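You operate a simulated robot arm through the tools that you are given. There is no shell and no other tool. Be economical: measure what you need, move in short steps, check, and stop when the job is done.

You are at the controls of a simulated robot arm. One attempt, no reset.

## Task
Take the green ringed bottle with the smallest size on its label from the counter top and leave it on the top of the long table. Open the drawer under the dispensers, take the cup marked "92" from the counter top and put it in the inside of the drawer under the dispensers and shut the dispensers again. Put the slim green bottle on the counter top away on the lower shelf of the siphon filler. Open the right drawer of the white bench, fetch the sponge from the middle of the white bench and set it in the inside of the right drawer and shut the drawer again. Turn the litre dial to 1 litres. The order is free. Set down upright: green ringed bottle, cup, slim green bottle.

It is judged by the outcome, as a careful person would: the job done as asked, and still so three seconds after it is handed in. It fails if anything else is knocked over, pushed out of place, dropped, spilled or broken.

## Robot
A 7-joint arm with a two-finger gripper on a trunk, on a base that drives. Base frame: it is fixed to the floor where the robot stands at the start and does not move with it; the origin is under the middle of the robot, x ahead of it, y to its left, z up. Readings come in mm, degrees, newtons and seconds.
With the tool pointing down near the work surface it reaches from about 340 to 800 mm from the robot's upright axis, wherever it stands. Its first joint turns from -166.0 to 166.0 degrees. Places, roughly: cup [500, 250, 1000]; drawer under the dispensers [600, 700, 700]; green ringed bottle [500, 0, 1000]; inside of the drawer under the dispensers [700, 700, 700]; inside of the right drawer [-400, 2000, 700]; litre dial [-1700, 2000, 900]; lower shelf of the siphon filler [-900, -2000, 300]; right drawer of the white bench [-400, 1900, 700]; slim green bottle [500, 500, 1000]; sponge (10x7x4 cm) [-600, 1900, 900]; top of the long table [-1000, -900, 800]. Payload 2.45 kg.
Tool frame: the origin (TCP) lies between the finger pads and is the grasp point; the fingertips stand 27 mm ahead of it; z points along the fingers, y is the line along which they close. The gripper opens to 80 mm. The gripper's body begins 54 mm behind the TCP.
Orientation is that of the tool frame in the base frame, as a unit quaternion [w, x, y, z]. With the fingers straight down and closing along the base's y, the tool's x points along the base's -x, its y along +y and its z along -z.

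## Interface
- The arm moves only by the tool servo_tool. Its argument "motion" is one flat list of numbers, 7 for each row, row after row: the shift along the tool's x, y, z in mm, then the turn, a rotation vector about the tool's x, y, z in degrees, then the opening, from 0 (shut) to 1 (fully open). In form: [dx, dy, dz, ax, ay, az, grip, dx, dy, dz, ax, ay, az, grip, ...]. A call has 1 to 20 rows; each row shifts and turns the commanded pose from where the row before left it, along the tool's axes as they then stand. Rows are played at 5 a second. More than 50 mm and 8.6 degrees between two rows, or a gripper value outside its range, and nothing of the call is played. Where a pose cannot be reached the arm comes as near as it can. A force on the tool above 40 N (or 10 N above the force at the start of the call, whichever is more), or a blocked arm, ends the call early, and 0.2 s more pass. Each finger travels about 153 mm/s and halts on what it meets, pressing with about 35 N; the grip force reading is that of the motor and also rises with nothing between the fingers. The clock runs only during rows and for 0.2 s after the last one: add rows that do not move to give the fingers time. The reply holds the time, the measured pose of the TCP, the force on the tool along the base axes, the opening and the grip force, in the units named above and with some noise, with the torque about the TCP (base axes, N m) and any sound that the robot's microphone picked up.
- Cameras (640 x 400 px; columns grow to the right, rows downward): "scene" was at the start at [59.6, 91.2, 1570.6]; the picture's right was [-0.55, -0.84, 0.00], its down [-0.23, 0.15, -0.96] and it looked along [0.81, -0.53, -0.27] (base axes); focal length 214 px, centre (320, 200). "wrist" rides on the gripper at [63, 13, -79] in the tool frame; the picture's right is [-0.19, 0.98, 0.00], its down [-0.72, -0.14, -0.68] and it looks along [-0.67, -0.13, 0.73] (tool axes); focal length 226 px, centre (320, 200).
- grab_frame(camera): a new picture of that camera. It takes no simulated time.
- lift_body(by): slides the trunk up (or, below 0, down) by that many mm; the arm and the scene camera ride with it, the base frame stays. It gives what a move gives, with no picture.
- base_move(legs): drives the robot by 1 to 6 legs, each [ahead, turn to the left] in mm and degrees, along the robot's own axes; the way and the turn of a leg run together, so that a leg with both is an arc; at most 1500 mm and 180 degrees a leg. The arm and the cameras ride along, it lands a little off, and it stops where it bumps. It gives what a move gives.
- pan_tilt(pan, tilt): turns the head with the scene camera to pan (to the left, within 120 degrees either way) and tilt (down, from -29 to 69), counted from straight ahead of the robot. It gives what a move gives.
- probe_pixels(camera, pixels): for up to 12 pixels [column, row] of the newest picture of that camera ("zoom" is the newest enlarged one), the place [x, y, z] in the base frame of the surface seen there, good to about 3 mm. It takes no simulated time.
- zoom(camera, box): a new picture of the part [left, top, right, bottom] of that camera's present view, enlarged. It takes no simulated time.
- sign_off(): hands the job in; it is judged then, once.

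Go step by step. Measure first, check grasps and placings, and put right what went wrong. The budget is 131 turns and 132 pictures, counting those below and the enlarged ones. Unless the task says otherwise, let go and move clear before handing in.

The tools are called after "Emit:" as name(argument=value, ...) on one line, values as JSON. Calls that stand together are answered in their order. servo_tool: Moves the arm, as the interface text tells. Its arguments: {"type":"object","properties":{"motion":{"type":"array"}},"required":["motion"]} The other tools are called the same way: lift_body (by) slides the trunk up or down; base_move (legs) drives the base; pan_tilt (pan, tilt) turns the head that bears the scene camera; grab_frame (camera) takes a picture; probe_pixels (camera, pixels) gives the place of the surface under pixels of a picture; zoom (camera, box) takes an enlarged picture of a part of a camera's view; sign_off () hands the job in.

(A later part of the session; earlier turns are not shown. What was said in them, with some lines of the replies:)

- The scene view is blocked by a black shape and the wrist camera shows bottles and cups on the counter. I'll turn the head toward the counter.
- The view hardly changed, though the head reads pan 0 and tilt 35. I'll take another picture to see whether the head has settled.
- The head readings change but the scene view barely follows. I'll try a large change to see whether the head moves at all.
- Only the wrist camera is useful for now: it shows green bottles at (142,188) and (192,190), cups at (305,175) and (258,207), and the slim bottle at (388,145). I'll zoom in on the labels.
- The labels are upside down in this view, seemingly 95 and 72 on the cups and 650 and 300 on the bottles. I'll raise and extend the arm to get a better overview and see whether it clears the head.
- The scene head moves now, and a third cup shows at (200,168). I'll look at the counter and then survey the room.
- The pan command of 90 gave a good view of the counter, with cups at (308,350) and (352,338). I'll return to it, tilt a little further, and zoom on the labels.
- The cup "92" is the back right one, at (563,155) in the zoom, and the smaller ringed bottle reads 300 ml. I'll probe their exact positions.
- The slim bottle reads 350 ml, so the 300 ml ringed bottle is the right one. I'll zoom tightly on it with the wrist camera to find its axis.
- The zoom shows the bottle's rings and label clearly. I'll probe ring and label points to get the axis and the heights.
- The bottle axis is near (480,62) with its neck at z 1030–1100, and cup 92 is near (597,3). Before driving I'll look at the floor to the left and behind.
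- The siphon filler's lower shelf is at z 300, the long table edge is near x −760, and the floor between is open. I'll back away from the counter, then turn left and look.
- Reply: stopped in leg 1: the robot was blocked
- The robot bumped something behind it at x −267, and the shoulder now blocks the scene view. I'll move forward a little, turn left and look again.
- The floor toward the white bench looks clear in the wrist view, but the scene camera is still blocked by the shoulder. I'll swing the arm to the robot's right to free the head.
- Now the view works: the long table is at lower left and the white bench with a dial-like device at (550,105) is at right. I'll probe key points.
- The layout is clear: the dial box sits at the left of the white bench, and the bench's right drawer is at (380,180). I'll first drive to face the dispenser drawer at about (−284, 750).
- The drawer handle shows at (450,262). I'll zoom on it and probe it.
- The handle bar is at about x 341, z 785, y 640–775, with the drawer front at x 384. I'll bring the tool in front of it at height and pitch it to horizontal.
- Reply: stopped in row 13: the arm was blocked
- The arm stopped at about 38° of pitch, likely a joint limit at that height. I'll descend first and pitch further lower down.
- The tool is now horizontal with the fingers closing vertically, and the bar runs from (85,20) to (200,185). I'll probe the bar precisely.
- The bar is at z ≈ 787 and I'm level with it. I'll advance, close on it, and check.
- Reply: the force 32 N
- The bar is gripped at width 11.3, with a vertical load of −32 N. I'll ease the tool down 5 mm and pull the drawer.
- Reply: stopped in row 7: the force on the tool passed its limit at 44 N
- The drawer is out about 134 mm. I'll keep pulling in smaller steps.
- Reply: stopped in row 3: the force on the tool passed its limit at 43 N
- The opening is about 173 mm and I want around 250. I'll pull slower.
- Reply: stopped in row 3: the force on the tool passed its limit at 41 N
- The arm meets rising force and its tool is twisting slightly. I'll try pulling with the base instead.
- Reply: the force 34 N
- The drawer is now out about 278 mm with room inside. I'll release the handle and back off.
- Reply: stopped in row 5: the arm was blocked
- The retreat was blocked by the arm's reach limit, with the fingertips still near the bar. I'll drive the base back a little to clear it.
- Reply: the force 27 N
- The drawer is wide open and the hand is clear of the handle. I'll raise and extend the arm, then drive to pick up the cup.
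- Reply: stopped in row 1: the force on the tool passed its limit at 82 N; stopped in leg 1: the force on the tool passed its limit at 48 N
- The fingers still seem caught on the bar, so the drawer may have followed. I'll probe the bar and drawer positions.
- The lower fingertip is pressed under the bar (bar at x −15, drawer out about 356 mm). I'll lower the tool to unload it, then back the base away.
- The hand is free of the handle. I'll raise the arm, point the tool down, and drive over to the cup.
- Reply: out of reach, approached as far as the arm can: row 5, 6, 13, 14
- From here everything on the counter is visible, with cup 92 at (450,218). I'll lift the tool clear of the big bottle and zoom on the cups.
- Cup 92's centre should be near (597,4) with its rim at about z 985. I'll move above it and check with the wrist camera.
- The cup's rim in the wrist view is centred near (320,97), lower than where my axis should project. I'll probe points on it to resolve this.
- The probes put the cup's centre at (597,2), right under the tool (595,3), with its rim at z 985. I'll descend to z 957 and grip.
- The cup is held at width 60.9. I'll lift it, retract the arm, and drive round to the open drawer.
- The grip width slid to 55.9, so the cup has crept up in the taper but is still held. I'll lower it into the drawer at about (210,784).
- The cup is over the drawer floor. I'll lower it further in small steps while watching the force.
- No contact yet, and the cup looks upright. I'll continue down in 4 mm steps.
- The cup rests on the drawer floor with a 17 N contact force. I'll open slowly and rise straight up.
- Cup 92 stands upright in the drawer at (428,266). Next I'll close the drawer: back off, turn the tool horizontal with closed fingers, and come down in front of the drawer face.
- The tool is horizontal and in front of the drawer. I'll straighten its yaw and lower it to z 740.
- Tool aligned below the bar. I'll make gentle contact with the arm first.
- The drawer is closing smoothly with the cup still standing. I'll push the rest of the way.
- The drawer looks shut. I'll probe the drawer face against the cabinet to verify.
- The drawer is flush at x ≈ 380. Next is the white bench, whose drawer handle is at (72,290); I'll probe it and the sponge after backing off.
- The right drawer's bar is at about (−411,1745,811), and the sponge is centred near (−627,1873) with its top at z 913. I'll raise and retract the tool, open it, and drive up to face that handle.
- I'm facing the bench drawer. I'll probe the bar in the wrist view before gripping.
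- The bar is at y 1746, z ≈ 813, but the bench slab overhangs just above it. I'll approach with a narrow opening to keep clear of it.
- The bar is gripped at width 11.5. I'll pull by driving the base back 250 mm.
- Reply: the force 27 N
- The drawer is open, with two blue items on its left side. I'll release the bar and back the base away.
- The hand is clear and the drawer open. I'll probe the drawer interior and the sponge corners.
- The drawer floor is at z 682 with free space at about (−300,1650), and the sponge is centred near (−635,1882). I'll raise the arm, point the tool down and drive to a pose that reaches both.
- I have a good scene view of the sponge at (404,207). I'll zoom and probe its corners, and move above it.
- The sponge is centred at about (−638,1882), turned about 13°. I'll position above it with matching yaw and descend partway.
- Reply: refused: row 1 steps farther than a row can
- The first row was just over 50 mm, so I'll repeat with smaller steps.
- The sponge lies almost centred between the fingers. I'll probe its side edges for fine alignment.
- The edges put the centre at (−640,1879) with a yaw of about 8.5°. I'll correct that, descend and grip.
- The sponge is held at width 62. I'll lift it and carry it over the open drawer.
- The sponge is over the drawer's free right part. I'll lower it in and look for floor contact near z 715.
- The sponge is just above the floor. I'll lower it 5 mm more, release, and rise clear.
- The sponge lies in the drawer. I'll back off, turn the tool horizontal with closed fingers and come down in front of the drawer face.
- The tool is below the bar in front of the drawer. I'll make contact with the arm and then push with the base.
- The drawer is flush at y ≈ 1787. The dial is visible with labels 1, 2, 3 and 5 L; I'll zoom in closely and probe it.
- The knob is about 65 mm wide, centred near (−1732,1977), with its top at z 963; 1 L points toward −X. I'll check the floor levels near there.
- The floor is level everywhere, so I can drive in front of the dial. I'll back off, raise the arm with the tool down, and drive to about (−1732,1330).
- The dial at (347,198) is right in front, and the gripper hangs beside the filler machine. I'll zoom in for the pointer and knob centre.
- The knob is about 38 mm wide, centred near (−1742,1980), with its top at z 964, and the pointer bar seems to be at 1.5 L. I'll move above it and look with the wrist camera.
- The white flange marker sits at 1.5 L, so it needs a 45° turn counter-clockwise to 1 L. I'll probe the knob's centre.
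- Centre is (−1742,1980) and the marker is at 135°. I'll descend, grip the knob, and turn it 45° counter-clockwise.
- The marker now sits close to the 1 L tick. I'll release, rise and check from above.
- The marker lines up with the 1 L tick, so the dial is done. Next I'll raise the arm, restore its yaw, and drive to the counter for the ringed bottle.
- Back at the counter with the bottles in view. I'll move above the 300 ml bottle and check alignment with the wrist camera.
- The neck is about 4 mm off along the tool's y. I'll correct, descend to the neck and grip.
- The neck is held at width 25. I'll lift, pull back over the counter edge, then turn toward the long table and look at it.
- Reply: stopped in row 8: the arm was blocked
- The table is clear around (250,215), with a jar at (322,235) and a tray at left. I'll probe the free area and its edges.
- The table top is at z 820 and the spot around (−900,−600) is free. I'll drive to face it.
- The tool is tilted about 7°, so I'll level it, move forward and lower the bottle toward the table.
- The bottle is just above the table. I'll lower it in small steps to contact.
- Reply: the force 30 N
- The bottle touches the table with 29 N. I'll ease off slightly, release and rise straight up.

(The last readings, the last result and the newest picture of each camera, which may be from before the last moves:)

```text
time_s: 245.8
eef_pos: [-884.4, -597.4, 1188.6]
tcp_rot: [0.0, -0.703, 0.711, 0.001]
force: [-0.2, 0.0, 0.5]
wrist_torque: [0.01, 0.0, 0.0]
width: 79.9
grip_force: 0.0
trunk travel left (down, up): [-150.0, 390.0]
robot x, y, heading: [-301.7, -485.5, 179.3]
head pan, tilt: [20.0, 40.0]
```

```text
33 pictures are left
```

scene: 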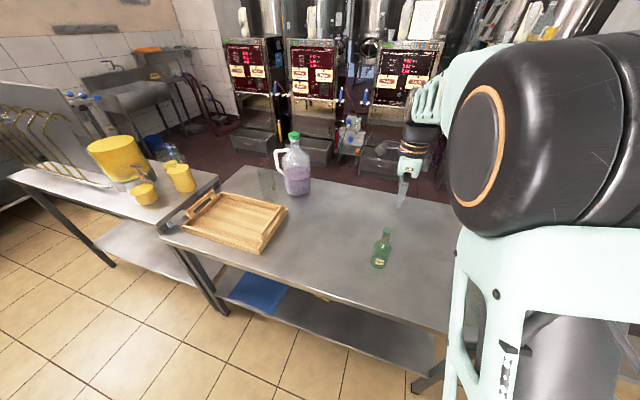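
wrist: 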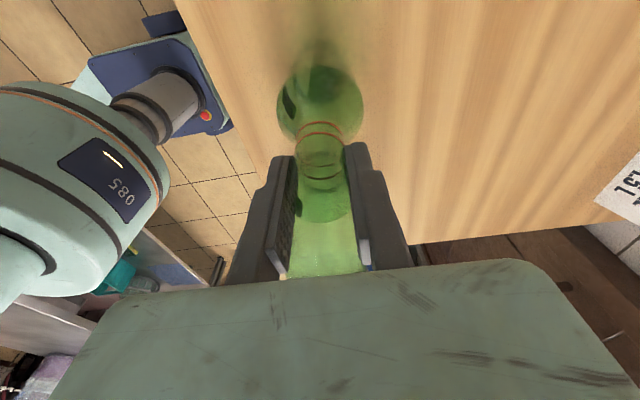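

The ringed bottle stands on the long table. The siphon filler's lower shelf is visible at (140,240); I'll probe it.

Emit:
probe_pixels(camera="scene", pixels=[[140, 240], [170, 262], [110, 240], [150, 225], [190, 265], [125, 220], [30, 185], [155, 225], [108, 262], [205, 310], [160, 215]])

Emit:
zoom(camera="scene", box=[0, 100, 240, 330])

```text
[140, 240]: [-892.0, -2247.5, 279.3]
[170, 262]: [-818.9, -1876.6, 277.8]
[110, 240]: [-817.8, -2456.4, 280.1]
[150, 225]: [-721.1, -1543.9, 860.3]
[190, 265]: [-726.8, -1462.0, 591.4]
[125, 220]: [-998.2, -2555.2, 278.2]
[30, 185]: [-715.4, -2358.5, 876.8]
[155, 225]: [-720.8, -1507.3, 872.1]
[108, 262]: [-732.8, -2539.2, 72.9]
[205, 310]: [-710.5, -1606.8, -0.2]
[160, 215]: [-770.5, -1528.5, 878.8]
```

```text
1.74 times, centred on (120, 215) of scene
```

zoom: 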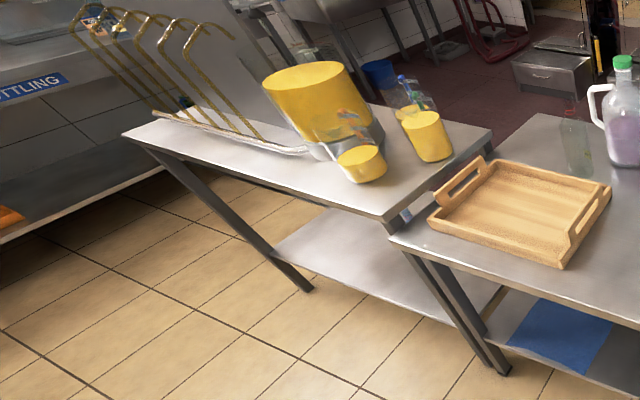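

The shelf is at z 278 with its front edge near x −790 and an opening up to about z 850. Now I'll return to the counter for the slim bottle, turning the tool's camera side toward the robot.

Emit:
base_move(legs=[[-120, 0], [0, -91.2], [952, 0], [0, -88]])

Emit:
servo_tool(motion=[0, 0, 0, 0, 0, -8.18, 1, 0, 0, 0, 0, 0, -8.18, 1, 0, 0, 0, 0, 0, -8.18, 1, 0, 0, 0, 0, 0, -8.18, 1, 0, 0, 0, 0, 0, -8.18, 1, 0, 0, 0, 0, 0, -8.18, 1, 0, 0, 0, 0, 0, -8.18, 1, 0, 0, 0, 0, 0, -8.18, 1, 0, 0, 0, 0, 0, -8.18, 1, 0, 0, 0, 0, 0, -8.18, 1, 0, 0, 0, 0, 0, -8.18, 1])

Emit:
grab_frame(camera="wrist")

Emit:
grab_frame(camera="scene")

```text
time_s: 259.3
eef_pos: [375.9, 672.0, 1187.4]
tcp_rot: [0.002, 0.669, 0.743, 0.001]
force: [0.0, 0.1, -0.4]
wrist_torque: [0.05, -0.02, -0.03]
width: 80.3
grip_force: 0.0
trunk travel left (down, up): [-150.0, 390.0]
robot x, y, heading: [-184.2, 491.6, 6.2]
head pan, tilt: [20.0, 40.0]
```

```text
time_s: 261.7
eef_pos: [376.2, 672.6, 1187.8]
tcp_rot: [0.001, -0.054, 0.999, -0.001]
force: [0.6, 0.2, -0.6]
wrist_torque: [0.01, 0.01, 0.03]
width: 80.0
grip_force: 0.0
trunk travel left (down, up): [-150.0, 390.0]
robot x, y, heading: [-186.4, 489.1, 6.1]
head pan, tilt: [20.0, 40.0]
```

```text
31 pictures are left
```

wrist: 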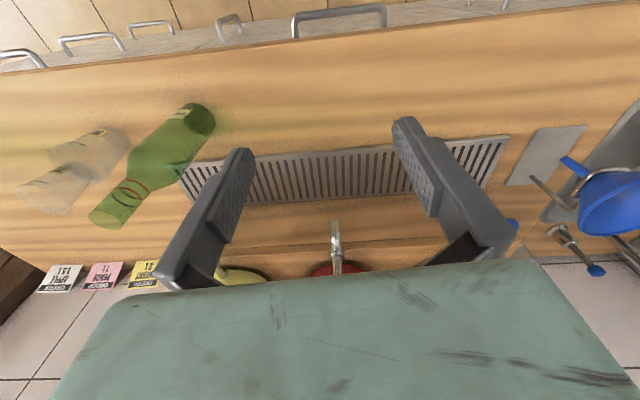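

```text
30 pictures are left
```

scene: 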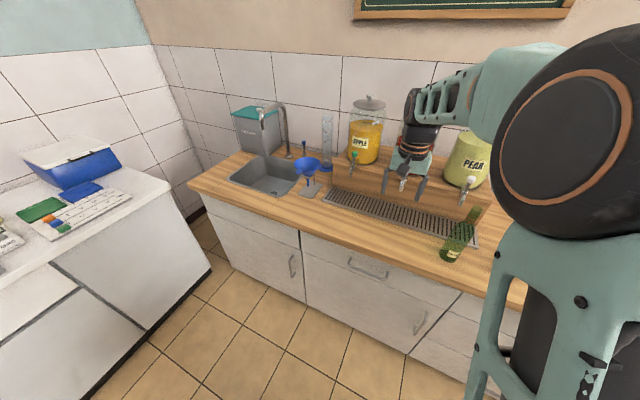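

The slim bottle shows at (165,160) in the wrist view. I'll zoom on it to find its axis.

Emit:
zoom(camera="wrist", box=[80, 90, 240, 240])

Emit:
zoom(camera="scene", box=[420, 190, 516, 270])

```text
2.67 times, centred on (160, 165) of wrist
```

zoom: 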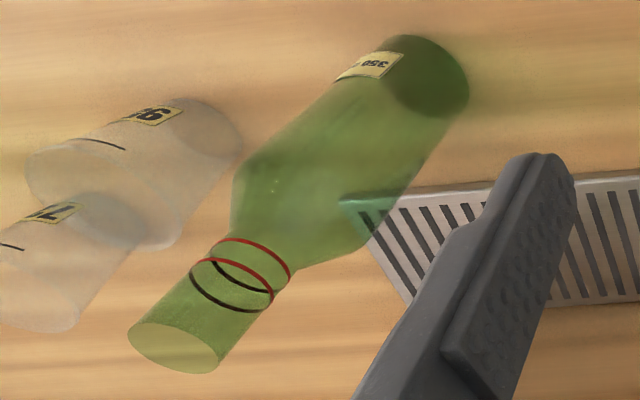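

```text
5.00 times, centred on (468, 230) of scene
```

zoom: 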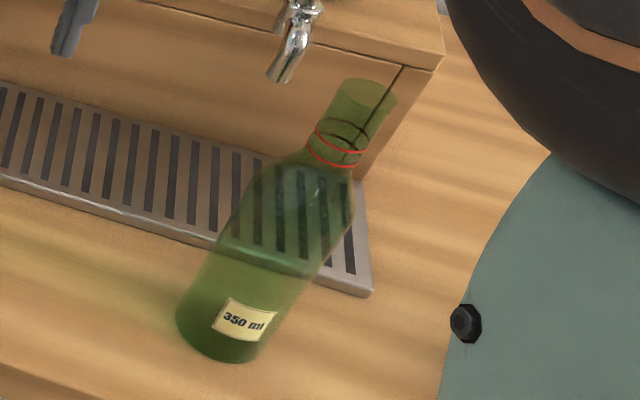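

Emit:
probe_pixels(camera="zoom", pixels=[[222, 310], [245, 320], [268, 328], [330, 161], [345, 166], [340, 151], [318, 135], [362, 153], [235, 335], [182, 325], [225, 360], [360, 90]])

```text
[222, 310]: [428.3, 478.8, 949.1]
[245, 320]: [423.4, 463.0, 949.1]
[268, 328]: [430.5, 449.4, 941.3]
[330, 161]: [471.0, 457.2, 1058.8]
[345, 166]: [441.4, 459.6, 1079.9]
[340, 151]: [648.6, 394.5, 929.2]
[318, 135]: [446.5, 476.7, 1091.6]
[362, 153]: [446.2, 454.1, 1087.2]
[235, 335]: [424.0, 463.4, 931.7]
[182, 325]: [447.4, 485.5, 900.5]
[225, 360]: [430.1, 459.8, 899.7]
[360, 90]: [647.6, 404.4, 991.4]
```

The slim bottle's axis is about (453,464) with a body about 55 mm wide. I'll go to a pre-grasp in front of it and pitch the tool to 40° below horizontal.

Emit:
servo_tool(motion=[6.1, -43.1, 0, 0, 0, 0, 1, 6.1, -43.1, 0, 0, 0, 0, 1, 6.1, -43.1, 0, 0, 0, 0, 1, 6.1, -43.1, 0, 0, 0, 0, 1, 6.1, -43.1, 0, 0, 0, 0, 1, 0, 0, 39, 0, 0, 0, 1, 0, 0, 39, 0, 0, 0, 1, 0, 0, 39, 0, 0, 0, 1, 0, 0, 0, 0, -8.33, 0, 1, 0, 0, 0, 0, -8.33, 0, 1, 0, 0, 0, 0, -8.33, 0, 1, 0, 0, 0, 0, -8.33, 0, 1, 0, 0, 0, 0, -8.33, 0, 1, 0, 0, 0, 0, -8.33, 0, 1])

Emit:
grab_frame(camera="wrist")

```text
time_s: 264.7
eef_pos: [367.8, 455.0, 1071.5]
tcp_rot: [0.424, -0.047, 0.904, 0.021]
force: [0.7, 0.1, 1.0]
wrist_torque: [0.01, 0.01, 0.01]
width: 80.2
grip_force: 0.0
trunk travel left (down, up): [-150.0, 390.0]
robot x, y, heading: [-187.8, 492.1, 6.0]
head pan, tilt: [20.0, 40.0]
```

```text
27 pictures are left
```

wrist: 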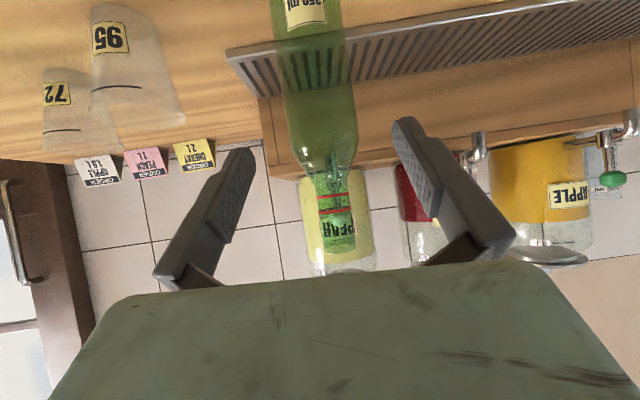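

The tool is pitched and the bottle (columns 283–358) is centred between the fingers. I'll advance along the tool axis and grip.

Emit:
servo_tool(motion=[0, 0, 30, 0, 0, 0, 1, 0, 0, 30, 0, 0, 0, 1, 0, 0, 30, 0, 0, 0, 1, 0, 0, 20, 0, 0, 0, 1, 0, 0, 0, 0, 0, 0, 0.8, 0, 0, 0, 0, 0, 0, 0.6, 0, 0, 0, 0, 0, 0, 0.4, 0, 0, 0, 0, 0, 0, 0.4])

Emit:
grab_frame(camera="wrist")

```text
time_s: 266.5
eef_pos: [452.6, 463.4, 998.7]
tcp_rot: [0.424, -0.048, 0.904, 0.022]
force: [0.2, 1.0, 1.3]
wrist_torque: [0.1, -0.12, 0.01]
width: 55.5
grip_force: 35.3
trunk travel left (down, up): [-150.0, 390.0]
robot x, y, heading: [-186.9, 488.8, 6.2]
head pan, tilt: [20.0, 40.0]
```

```text
26 pictures are left
```

wrist: 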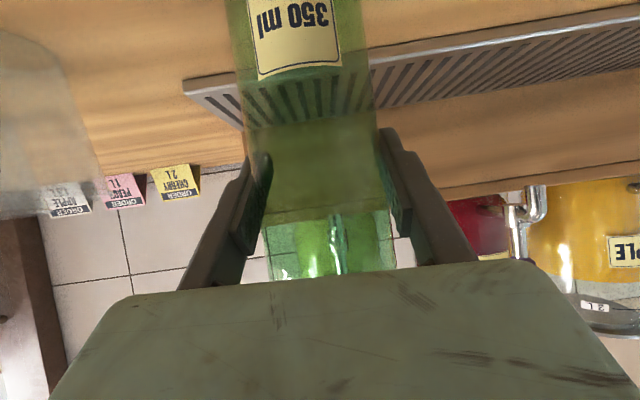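

The slim bottle is held at width 55.5, with the grip 98 mm above its base. I'll lift it, back away from the counter and draw the arm in.

Emit:
servo_tool(motion=[-15.4, 0, -12.8, 0, 0, 0, 0.4, -30.8, 0, -25.6, 0, 0, 0, 0.4, -15.4, 0, -12.8, 0, 0, 0, 0.4])

Emit:
base_move(legs=[[-220, 0]])

Emit:
servo_tool(motion=[20.4, 0, -24.6, 0, 0, 0, 0.4, 20.4, 0, -24.6, 0, 0, 0, 0.4, 20.4, 0, -24.6, 0, 0, 0, 0.4])

Emit:
grab_frame(camera="scene")

```text
time_s: 267.3
eef_pos: [453.4, 463.7, 1079.3]
tcp_rot: [0.423, -0.048, 0.905, 0.022]
force: [-0.3, -0.7, -2.3]
wrist_torque: [-0.03, 0.01, -0.01]
width: 55.5
grip_force: 34.7
trunk travel left (down, up): [-150.0, 390.0]
robot x, y, heading: [-186.7, 490.7, 6.3]
head pan, tilt: [20.0, 40.0]
```

```text
time_s: 269.0
eef_pos: [236.8, 441.5, 1080.4]
tcp_rot: [0.423, -0.05, 0.904, 0.024]
force: [-0.4, 0.0, -3.2]
wrist_torque: [0.01, 0.0, 0.0]
width: 55.8
grip_force: 34.9
trunk travel left (down, up): [-150.0, 390.0]
robot x, y, heading: [-403.8, 465.2, 6.4]
head pan, tilt: [20.0, 40.0]
```

```text
time_s: 269.8
eef_pos: [137.7, 433.1, 1077.1]
tcp_rot: [0.424, -0.049, 0.904, 0.022]
force: [0.2, -0.7, -2.4]
wrist_torque: [0.07, 0.01, -0.01]
width: 55.3
grip_force: 35.4
trunk travel left (down, up): [-150.0, 390.0]
robot x, y, heading: [-403.5, 464.0, 6.4]
head pan, tilt: [20.0, 40.0]
```

```text
25 pictures are left
```

scene: 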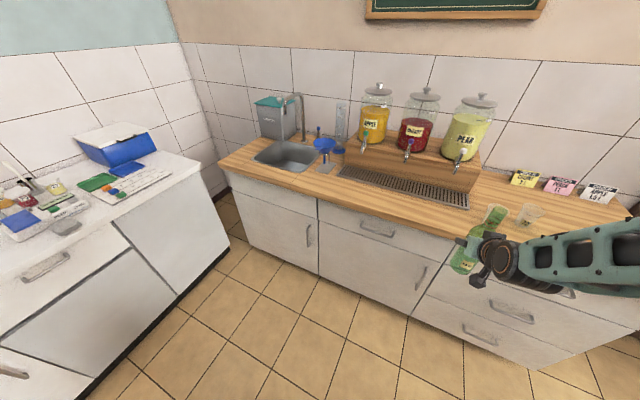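

The bottle is held steady. I'll drive down the aisle toward the siphon filler and look around there.

Emit:
base_move(legs=[[0, -87.3], [1200, 0], [587, 0]])

Emit:
pan_tilt(pan=10, tilt=35)

Emit:
grab_frame(camera="scene")

```text
time_s: 282.6
eef_pos: [-126.7, -1851.6, 1078.0]
tcp_rot: [0.321, 0.591, 0.687, -0.277]
force: [0.3, 0.3, -1.8]
wrist_torque: [-0.01, 0.0, 0.0]
width: 55.4
grip_force: 35.0
trunk travel left (down, up): [-150.0, 390.0]
robot x, y, heading: [-115.6, -1307.4, -81.3]
head pan, tilt: [20.0, 40.0]
```

```text
time_s: 283.4
eef_pos: [-127.1, -1850.2, 1077.6]
tcp_rot: [0.321, 0.591, 0.687, -0.276]
force: [0.7, -0.4, -2.8]
wrist_torque: [0.01, -0.02, -0.01]
width: 55.3
grip_force: 35.3
trunk travel left (down, up): [-150.0, 390.0]
robot x, y, heading: [-112.1, -1307.3, -81.5]
head pan, tilt: [10.0, 35.0]
```

```text
24 pictures are left
```

scene: 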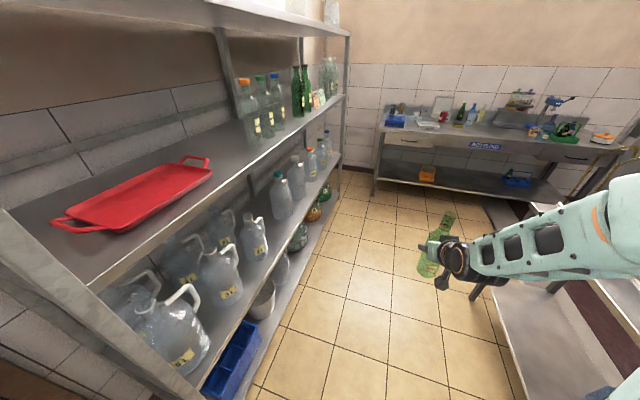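

The rack is on the left with loose items, so I'll check its front edge and the free floor width.

Emit:
probe_pixels(camera="scene", pixels=[[265, 380], [335, 200], [345, 60], [215, 390], [345, 350], [480, 380], [500, 335], [510, 290], [100, 300], [550, 350]])

```text
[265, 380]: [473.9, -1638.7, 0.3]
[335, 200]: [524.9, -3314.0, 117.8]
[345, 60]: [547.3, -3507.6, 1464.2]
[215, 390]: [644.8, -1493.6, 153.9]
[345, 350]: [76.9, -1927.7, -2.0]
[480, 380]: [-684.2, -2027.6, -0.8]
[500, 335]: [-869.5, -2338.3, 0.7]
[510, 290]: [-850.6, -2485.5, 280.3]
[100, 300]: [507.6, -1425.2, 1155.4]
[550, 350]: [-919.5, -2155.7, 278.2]
```

The rack front is at x ≈ 500 and the aisle is wide enough. I'll drive to about (−70,−2081) and turn to face the siphon filler.

Emit:
base_move(legs=[[0, -5.4], [775, 0], [0, -93.1]])

Emit:
pan_tilt(pan=10, tilt=45)

Emit:
grab_frame(camera="scene")

```text
time_s: 292.1
eef_pos: [-609.1, -1992.3, 1077.6]
tcp_rot: [0.001, 0.906, 0.003, -0.423]
force: [-0.2, 0.3, -2.3]
wrist_torque: [0.0, 0.02, 0.01]
width: 55.2
grip_force: 35.1
trunk travel left (down, up): [-150.0, 390.0]
robot x, y, heading: [-71.8, -2082.8, -179.4]
head pan, tilt: [10.0, 35.0]
```

```text
time_s: 292.8
eef_pos: [-608.7, -1993.6, 1077.2]
tcp_rot: [0.0, 0.906, 0.001, -0.423]
force: [-0.8, 0.8, -2.4]
wrist_torque: [0.01, -0.02, 0.0]
width: 55.5
grip_force: 35.6
trunk travel left (down, up): [-150.0, 390.0]
robot x, y, heading: [-72.1, -2084.4, -179.2]
head pan, tilt: [10.0, 45.0]
```

```text
23 pictures are left
```

scene: 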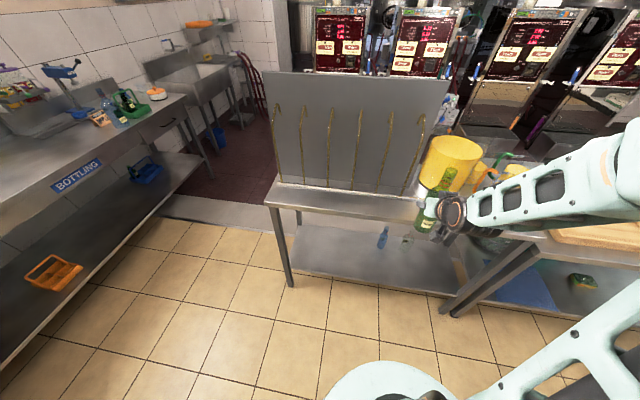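

The lower shelf holds a small blue bottle at (383,237) and a glass at (407,240) toward the back. I'll probe the shelf for a free spot.

Emit:
zoom(camera="scene", box=[270, 180, 470, 310])

Emit:
probe_pixels(camera="scene", pixels=[[383, 246], [407, 246], [380, 265], [420, 275], [370, 280], [400, 287], [300, 268], [340, 255], [450, 285], [340, 212], [300, 207]])

```text
3.08 times, centred on (370, 245) of scene
```

zoom: 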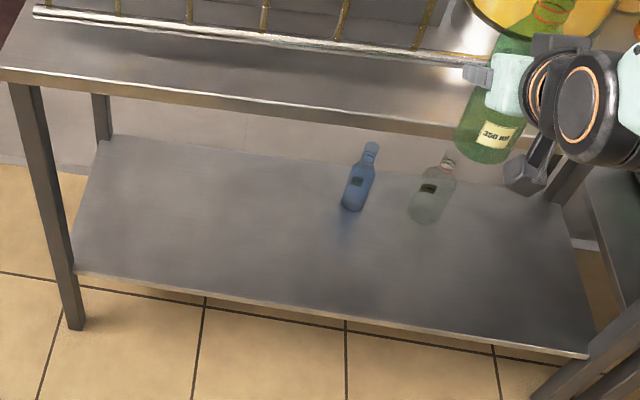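

```text
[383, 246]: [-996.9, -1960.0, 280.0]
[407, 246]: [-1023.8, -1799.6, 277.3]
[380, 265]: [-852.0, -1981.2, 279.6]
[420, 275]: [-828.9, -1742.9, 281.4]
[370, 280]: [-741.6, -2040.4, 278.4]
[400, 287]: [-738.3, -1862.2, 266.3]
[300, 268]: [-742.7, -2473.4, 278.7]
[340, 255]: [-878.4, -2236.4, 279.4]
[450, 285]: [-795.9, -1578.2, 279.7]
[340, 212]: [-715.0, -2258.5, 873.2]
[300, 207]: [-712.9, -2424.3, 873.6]
```

The shelf front edge is at x −735 and the spot near (−835,−1993) is free. I'll lower the trunk and bring the bottle down in front of the table.

Emit:
lift_body(by=-150)

Emit:
servo_tool(motion=[30.8, 0, 25.6, 0, 0, 0, 0.4, 30.8, 0, 25.6, 0, 0, 0, 0.4, 30.8, 0, 25.6, 0, 0, 0, 0.4, 30.8, 0, 25.6, 0, 0, 0, 0.4, 30.8, 0, 25.6, 0, 0, 0, 0.4, 30.8, 0, 25.6, 0, 0, 0, 0.4, 30.8, 0, 25.6, 0, 0, 0, 0.4, 30.8, 0, 25.6, 0, 0, 0, 0.4, 30.8, 0, 25.6, 0, 0, 0, 0.4])

Emit:
grab_frame(camera="scene")

```text
time_s: 294.6
eef_pos: [-608.2, -1992.8, 927.7]
tcp_rot: [0.001, 0.906, 0.002, -0.423]
force: [-0.2, -0.6, -2.5]
wrist_torque: [-0.02, -0.01, -0.04]
width: 55.0
grip_force: 34.6
trunk travel left (down, up): [0.0, 540.0]
robot x, y, heading: [-73.4, -2080.7, -179.8]
head pan, tilt: [10.0, 45.0]
```

```text
time_s: 296.6
eef_pos: [-608.3, -1992.7, 565.3]
tcp_rot: [-0.001, 0.906, 0.002, -0.424]
force: [0.4, -0.1, -2.3]
wrist_torque: [-0.01, -0.01, 0.01]
width: 55.1
grip_force: 35.0
trunk travel left (down, up): [0.0, 540.0]
robot x, y, heading: [-72.5, -2081.8, -179.6]
head pan, tilt: [10.0, 45.0]
```

```text
21 pictures are left
```

scene: 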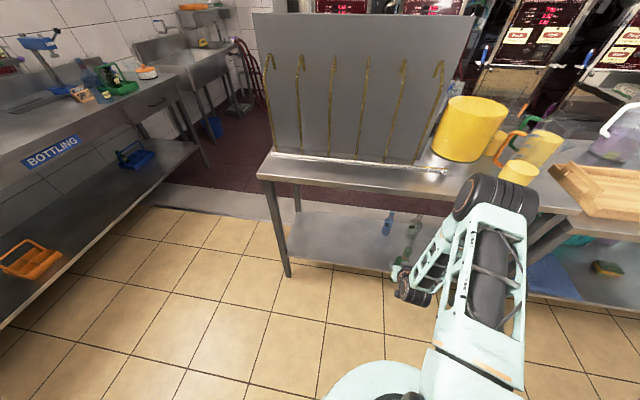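

The bottle is at z 565 without trouble, but the elbow is high near the table. I'll lower the rest and probe the elbow's position before driving in.

Emit:
servo_tool(motion=[30.8, 0, 25.6, 0, 0, 0, 0.4, 30.8, 0, 25.6, 0, 0, 0, 0.4, 30.8, 0, 25.6, 0, 0, 0, 0.4, 30.8, 0, 25.6, 0, 0, 0, 0.4])

Emit:
grab_frame(camera="scene")

Emit:
probe_pixels(camera="scene", pixels=[[490, 195], [470, 190], [500, 180], [530, 205], [450, 230], [405, 285], [440, 260], [480, 230]])

```text
time_s: 297.6
eef_pos: [-605.3, -1992.0, 404.4]
tcp_rot: [0.001, 0.906, 0.003, -0.424]
force: [0.9, -0.2, -2.6]
wrist_torque: [0.0, -0.02, 0.01]
width: 55.0
grip_force: 34.7
trunk travel left (down, up): [0.0, 540.0]
robot x, y, heading: [-71.8, -2084.0, -179.6]
head pan, tilt: [10.0, 45.0]
```

```text
20 pictures are left
```

scene: 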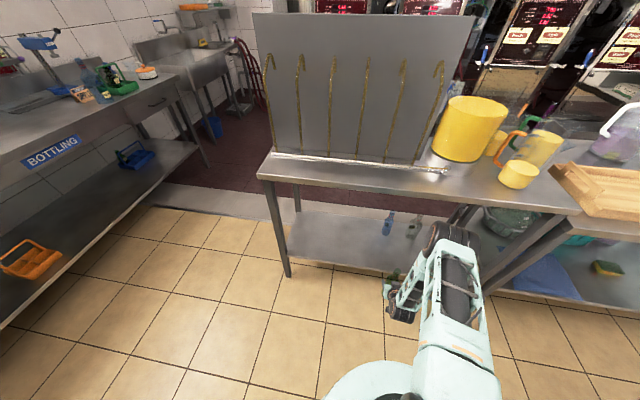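

```text
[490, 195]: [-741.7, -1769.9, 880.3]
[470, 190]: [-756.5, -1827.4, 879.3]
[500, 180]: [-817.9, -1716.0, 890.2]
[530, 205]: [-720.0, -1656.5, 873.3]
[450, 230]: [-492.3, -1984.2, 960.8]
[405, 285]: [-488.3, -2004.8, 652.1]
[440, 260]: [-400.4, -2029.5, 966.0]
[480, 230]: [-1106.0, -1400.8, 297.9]
```

The elbow sits at about (−492, z 961), so driving in fully would hit the table top. I'll extend the arm first to move the elbow forward less, then re-check.

Emit:
servo_tool(motion=[-23, 0, 27.7, 0, 0, 0, 0.4, -23, 0, 27.7, 0, 0, 0, 0.4, -23, 0, 27.7, 0, 0, 0, 0.4, -23, 0, 27.7, 0, 0, 0, 0.4])

Emit:
zoom(camera="scene", box=[320, 180, 540, 340])

Emit:
grab_frame(camera="wrist")

```text
time_s: 298.6
eef_pos: [-750.2, -1996.1, 406.9]
tcp_rot: [0.001, 0.906, 0.002, -0.424]
force: [0.3, 0.1, -3.1]
wrist_torque: [-0.01, 0.0, 0.0]
width: 55.0
grip_force: 34.8
trunk travel left (down, up): [0.0, 540.0]
robot x, y, heading: [-69.3, -2083.8, -179.7]
head pan, tilt: [10.0, 45.0]
```

```text
2.50 times, centred on (430, 260) of scene
```

zoom: 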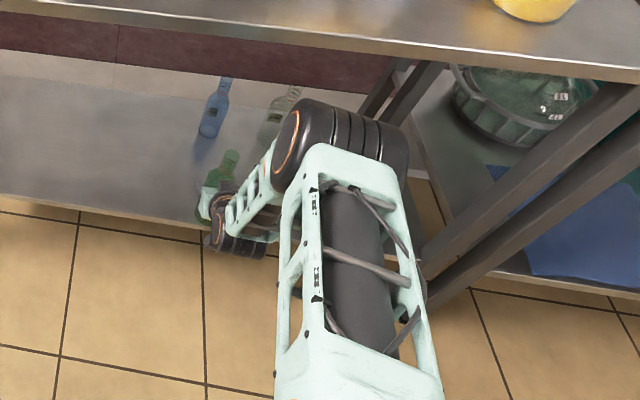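

```text
18 pictures are left
```

wrist: 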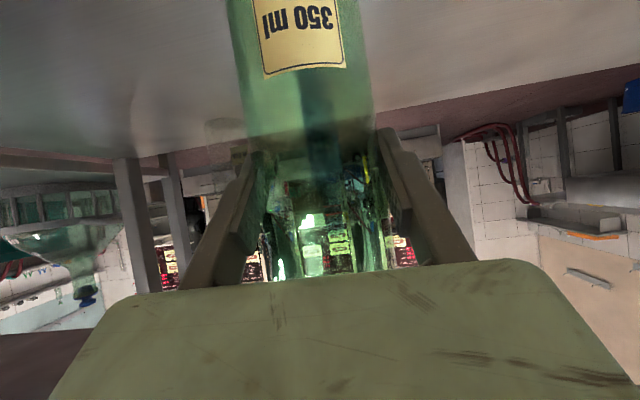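

The bottle is already over the shelf's front part. I'll probe the elbow before moving further in.

Emit:
probe_pixels(camera="zoom", pixels=[[340, 115], [390, 140], [300, 110], [320, 105], [350, 160], [230, 155]])

```text
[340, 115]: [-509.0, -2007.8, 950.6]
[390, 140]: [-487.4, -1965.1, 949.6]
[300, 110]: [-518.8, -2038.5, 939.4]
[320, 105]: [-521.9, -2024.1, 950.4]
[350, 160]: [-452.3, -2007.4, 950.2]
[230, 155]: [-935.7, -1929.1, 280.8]
```

The elbow reaches only to about x −545, leaving ample room. I'll drive forward 75 mm and lower the bottle.

Emit:
base_move(legs=[[75, 0]])

Emit:
servo_tool(motion=[7.7, 0, 6.4, 0, 0, 0, 0.4, 5.4, 0, 4.5, 0, 0, 0, 0.4, 3.8, 0, 3.2, 0, 0, 0, 0.4, 2.3, 0, 1.9, 0, 0, 0, 0.4, 0, 0, 0, 0, 0, 0, 0.4])

Emit:
zoom(camera="scene", box=[320, 190, 480, 300])

```text
time_s: 299.6
eef_pos: [-825.4, -1996.5, 407.1]
tcp_rot: [0.0, 0.906, 0.002, -0.422]
force: [0.3, 0.3, -2.2]
wrist_torque: [-0.01, -0.01, -0.02]
width: 55.3
grip_force: 34.9
trunk travel left (down, up): [0.0, 540.0]
robot x, y, heading: [-147.2, -2086.0, -179.7]
head pan, tilt: [10.0, 45.0]
```

```text
time_s: 300.8
eef_pos: [-824.1, -1997.6, 381.6]
tcp_rot: [0.0, 0.906, 0.001, -0.424]
force: [-0.4, -0.6, -3.0]
wrist_torque: [0.0, 0.02, 0.01]
width: 55.2
grip_force: 35.0
trunk travel left (down, up): [0.0, 540.0]
robot x, y, heading: [-152.6, -2084.7, -179.8]
head pan, tilt: [10.0, 45.0]
```

```text
3.64 times, centred on (400, 245) of scene
```

zoom: 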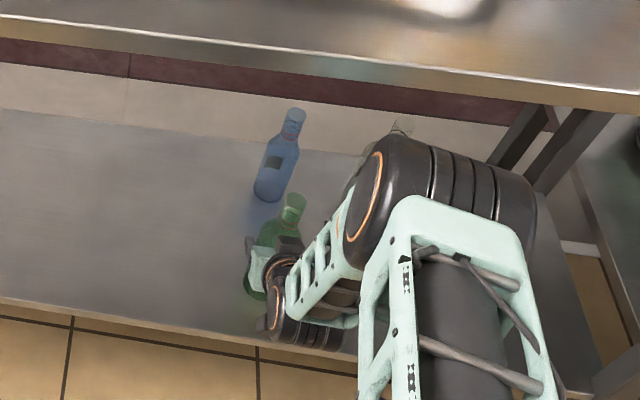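

No contact yet at TCP z 381. I'll lower further in 2 mm steps.

Emit:
servo_tool(motion=[1.5, 0, 1.3, 0, 0, 0, 0.4, 1.5, 0, 1.3, 0, 0, 0, 0.4, 0, 0, 0, 0, 0, 0, 0.4])

```text
time_s: 301.6
eef_pos: [-824.8, -1996.1, 378.8]
tcp_rot: [0.001, 0.905, 0.002, -0.426]
force: [3.7, -3.0, 17.0]
wrist_torque: [-0.49, -0.38, 0.13]
width: 54.8
grip_force: 34.6
trunk travel left (down, up): [0.0, 540.0]
robot x, y, heading: [-146.2, -2081.7, -179.6]
head pan, tilt: [10.0, 45.0]
```

The bottle stands on the shelf with 17 N of contact. I'll open and withdraw along the tool axis.

Emit:
servo_tool(motion=[0, 0, 0, 0, 0, 0, 0.75, 0, 0, 0, 0, 0, 0, 0.9, 0, 0, 0, 0, 0, 0, 1, 0, 0, 0, 0, 0, 0, 1, 0, 0, -15, 0, 0, 0, 1, 0, 0, -25, 0, 0, 0, 1, 0, 0, -30, 0, 0, 0, 1, 0, 0, -30, 0, 0, 0, 1])

Emit:
grab_frame(camera="wrist")

```text
time_s: 303.4
eef_pos: [-747.4, -1995.1, 443.7]
tcp_rot: [0.001, 0.906, 0.003, -0.424]
force: [-0.5, 0.4, 0.0]
wrist_torque: [-0.01, 0.0, 0.02]
width: 79.8
grip_force: 0.1
trunk travel left (down, up): [0.0, 540.0]
robot x, y, heading: [-148.5, -2081.6, -179.7]
head pan, tilt: [10.0, 45.0]
```

```text
16 pictures are left
```

wrist: 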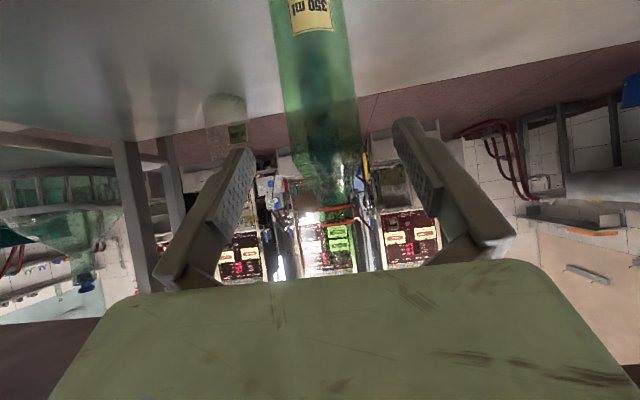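

The slim bottle stands free between the open fingers. I'll back the base out and take a final look.

Emit:
base_move(legs=[[-170, 0]])

Emit:
zoom(camera="scene", box=[280, 180, 600, 380])

```text
time_s: 304.9
eef_pos: [-580.5, -1994.5, 442.4]
tcp_rot: [0.001, 0.906, 0.002, -0.423]
force: [0.5, 0.2, 0.9]
wrist_torque: [0.01, -0.02, -0.01]
width: 80.1
grip_force: 0.0
trunk travel left (down, up): [0.0, 540.0]
robot x, y, heading: [18.2, -2082.1, -179.6]
head pan, tilt: [10.0, 45.0]
```

```text
2.00 times, centred on (440, 280) of scene
```

zoom: 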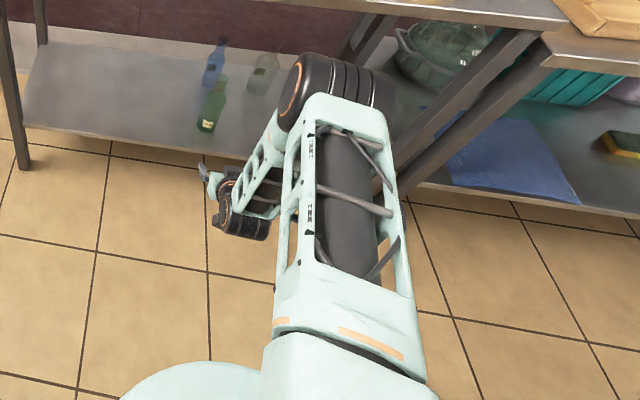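

The slim bottle stands upright on the siphon filler's lower shelf at (210,105), and the hand is clear. Every part of the job is done, so I'll hand it in.

Emit:
sign_off()

```text
The job is handed in.
```

I finished all five parts and handed the job in:
- **Ringed bottle:** the 300 ml one stands upright on the long table.
- **Cup 92:** it is upright in the dispenser drawer, which is shut.
- **Slim green bottle:** it stands upright on the siphon filler's lower shelf.
- **Sponge:** it is in the white bench's right drawer, which is shut.
- **Litre dial:** it is set to 1 L.

Early on, the robot bumped something behind it, probably the long table, while reversing. I saw nothing knocked over when I looked at the table later.
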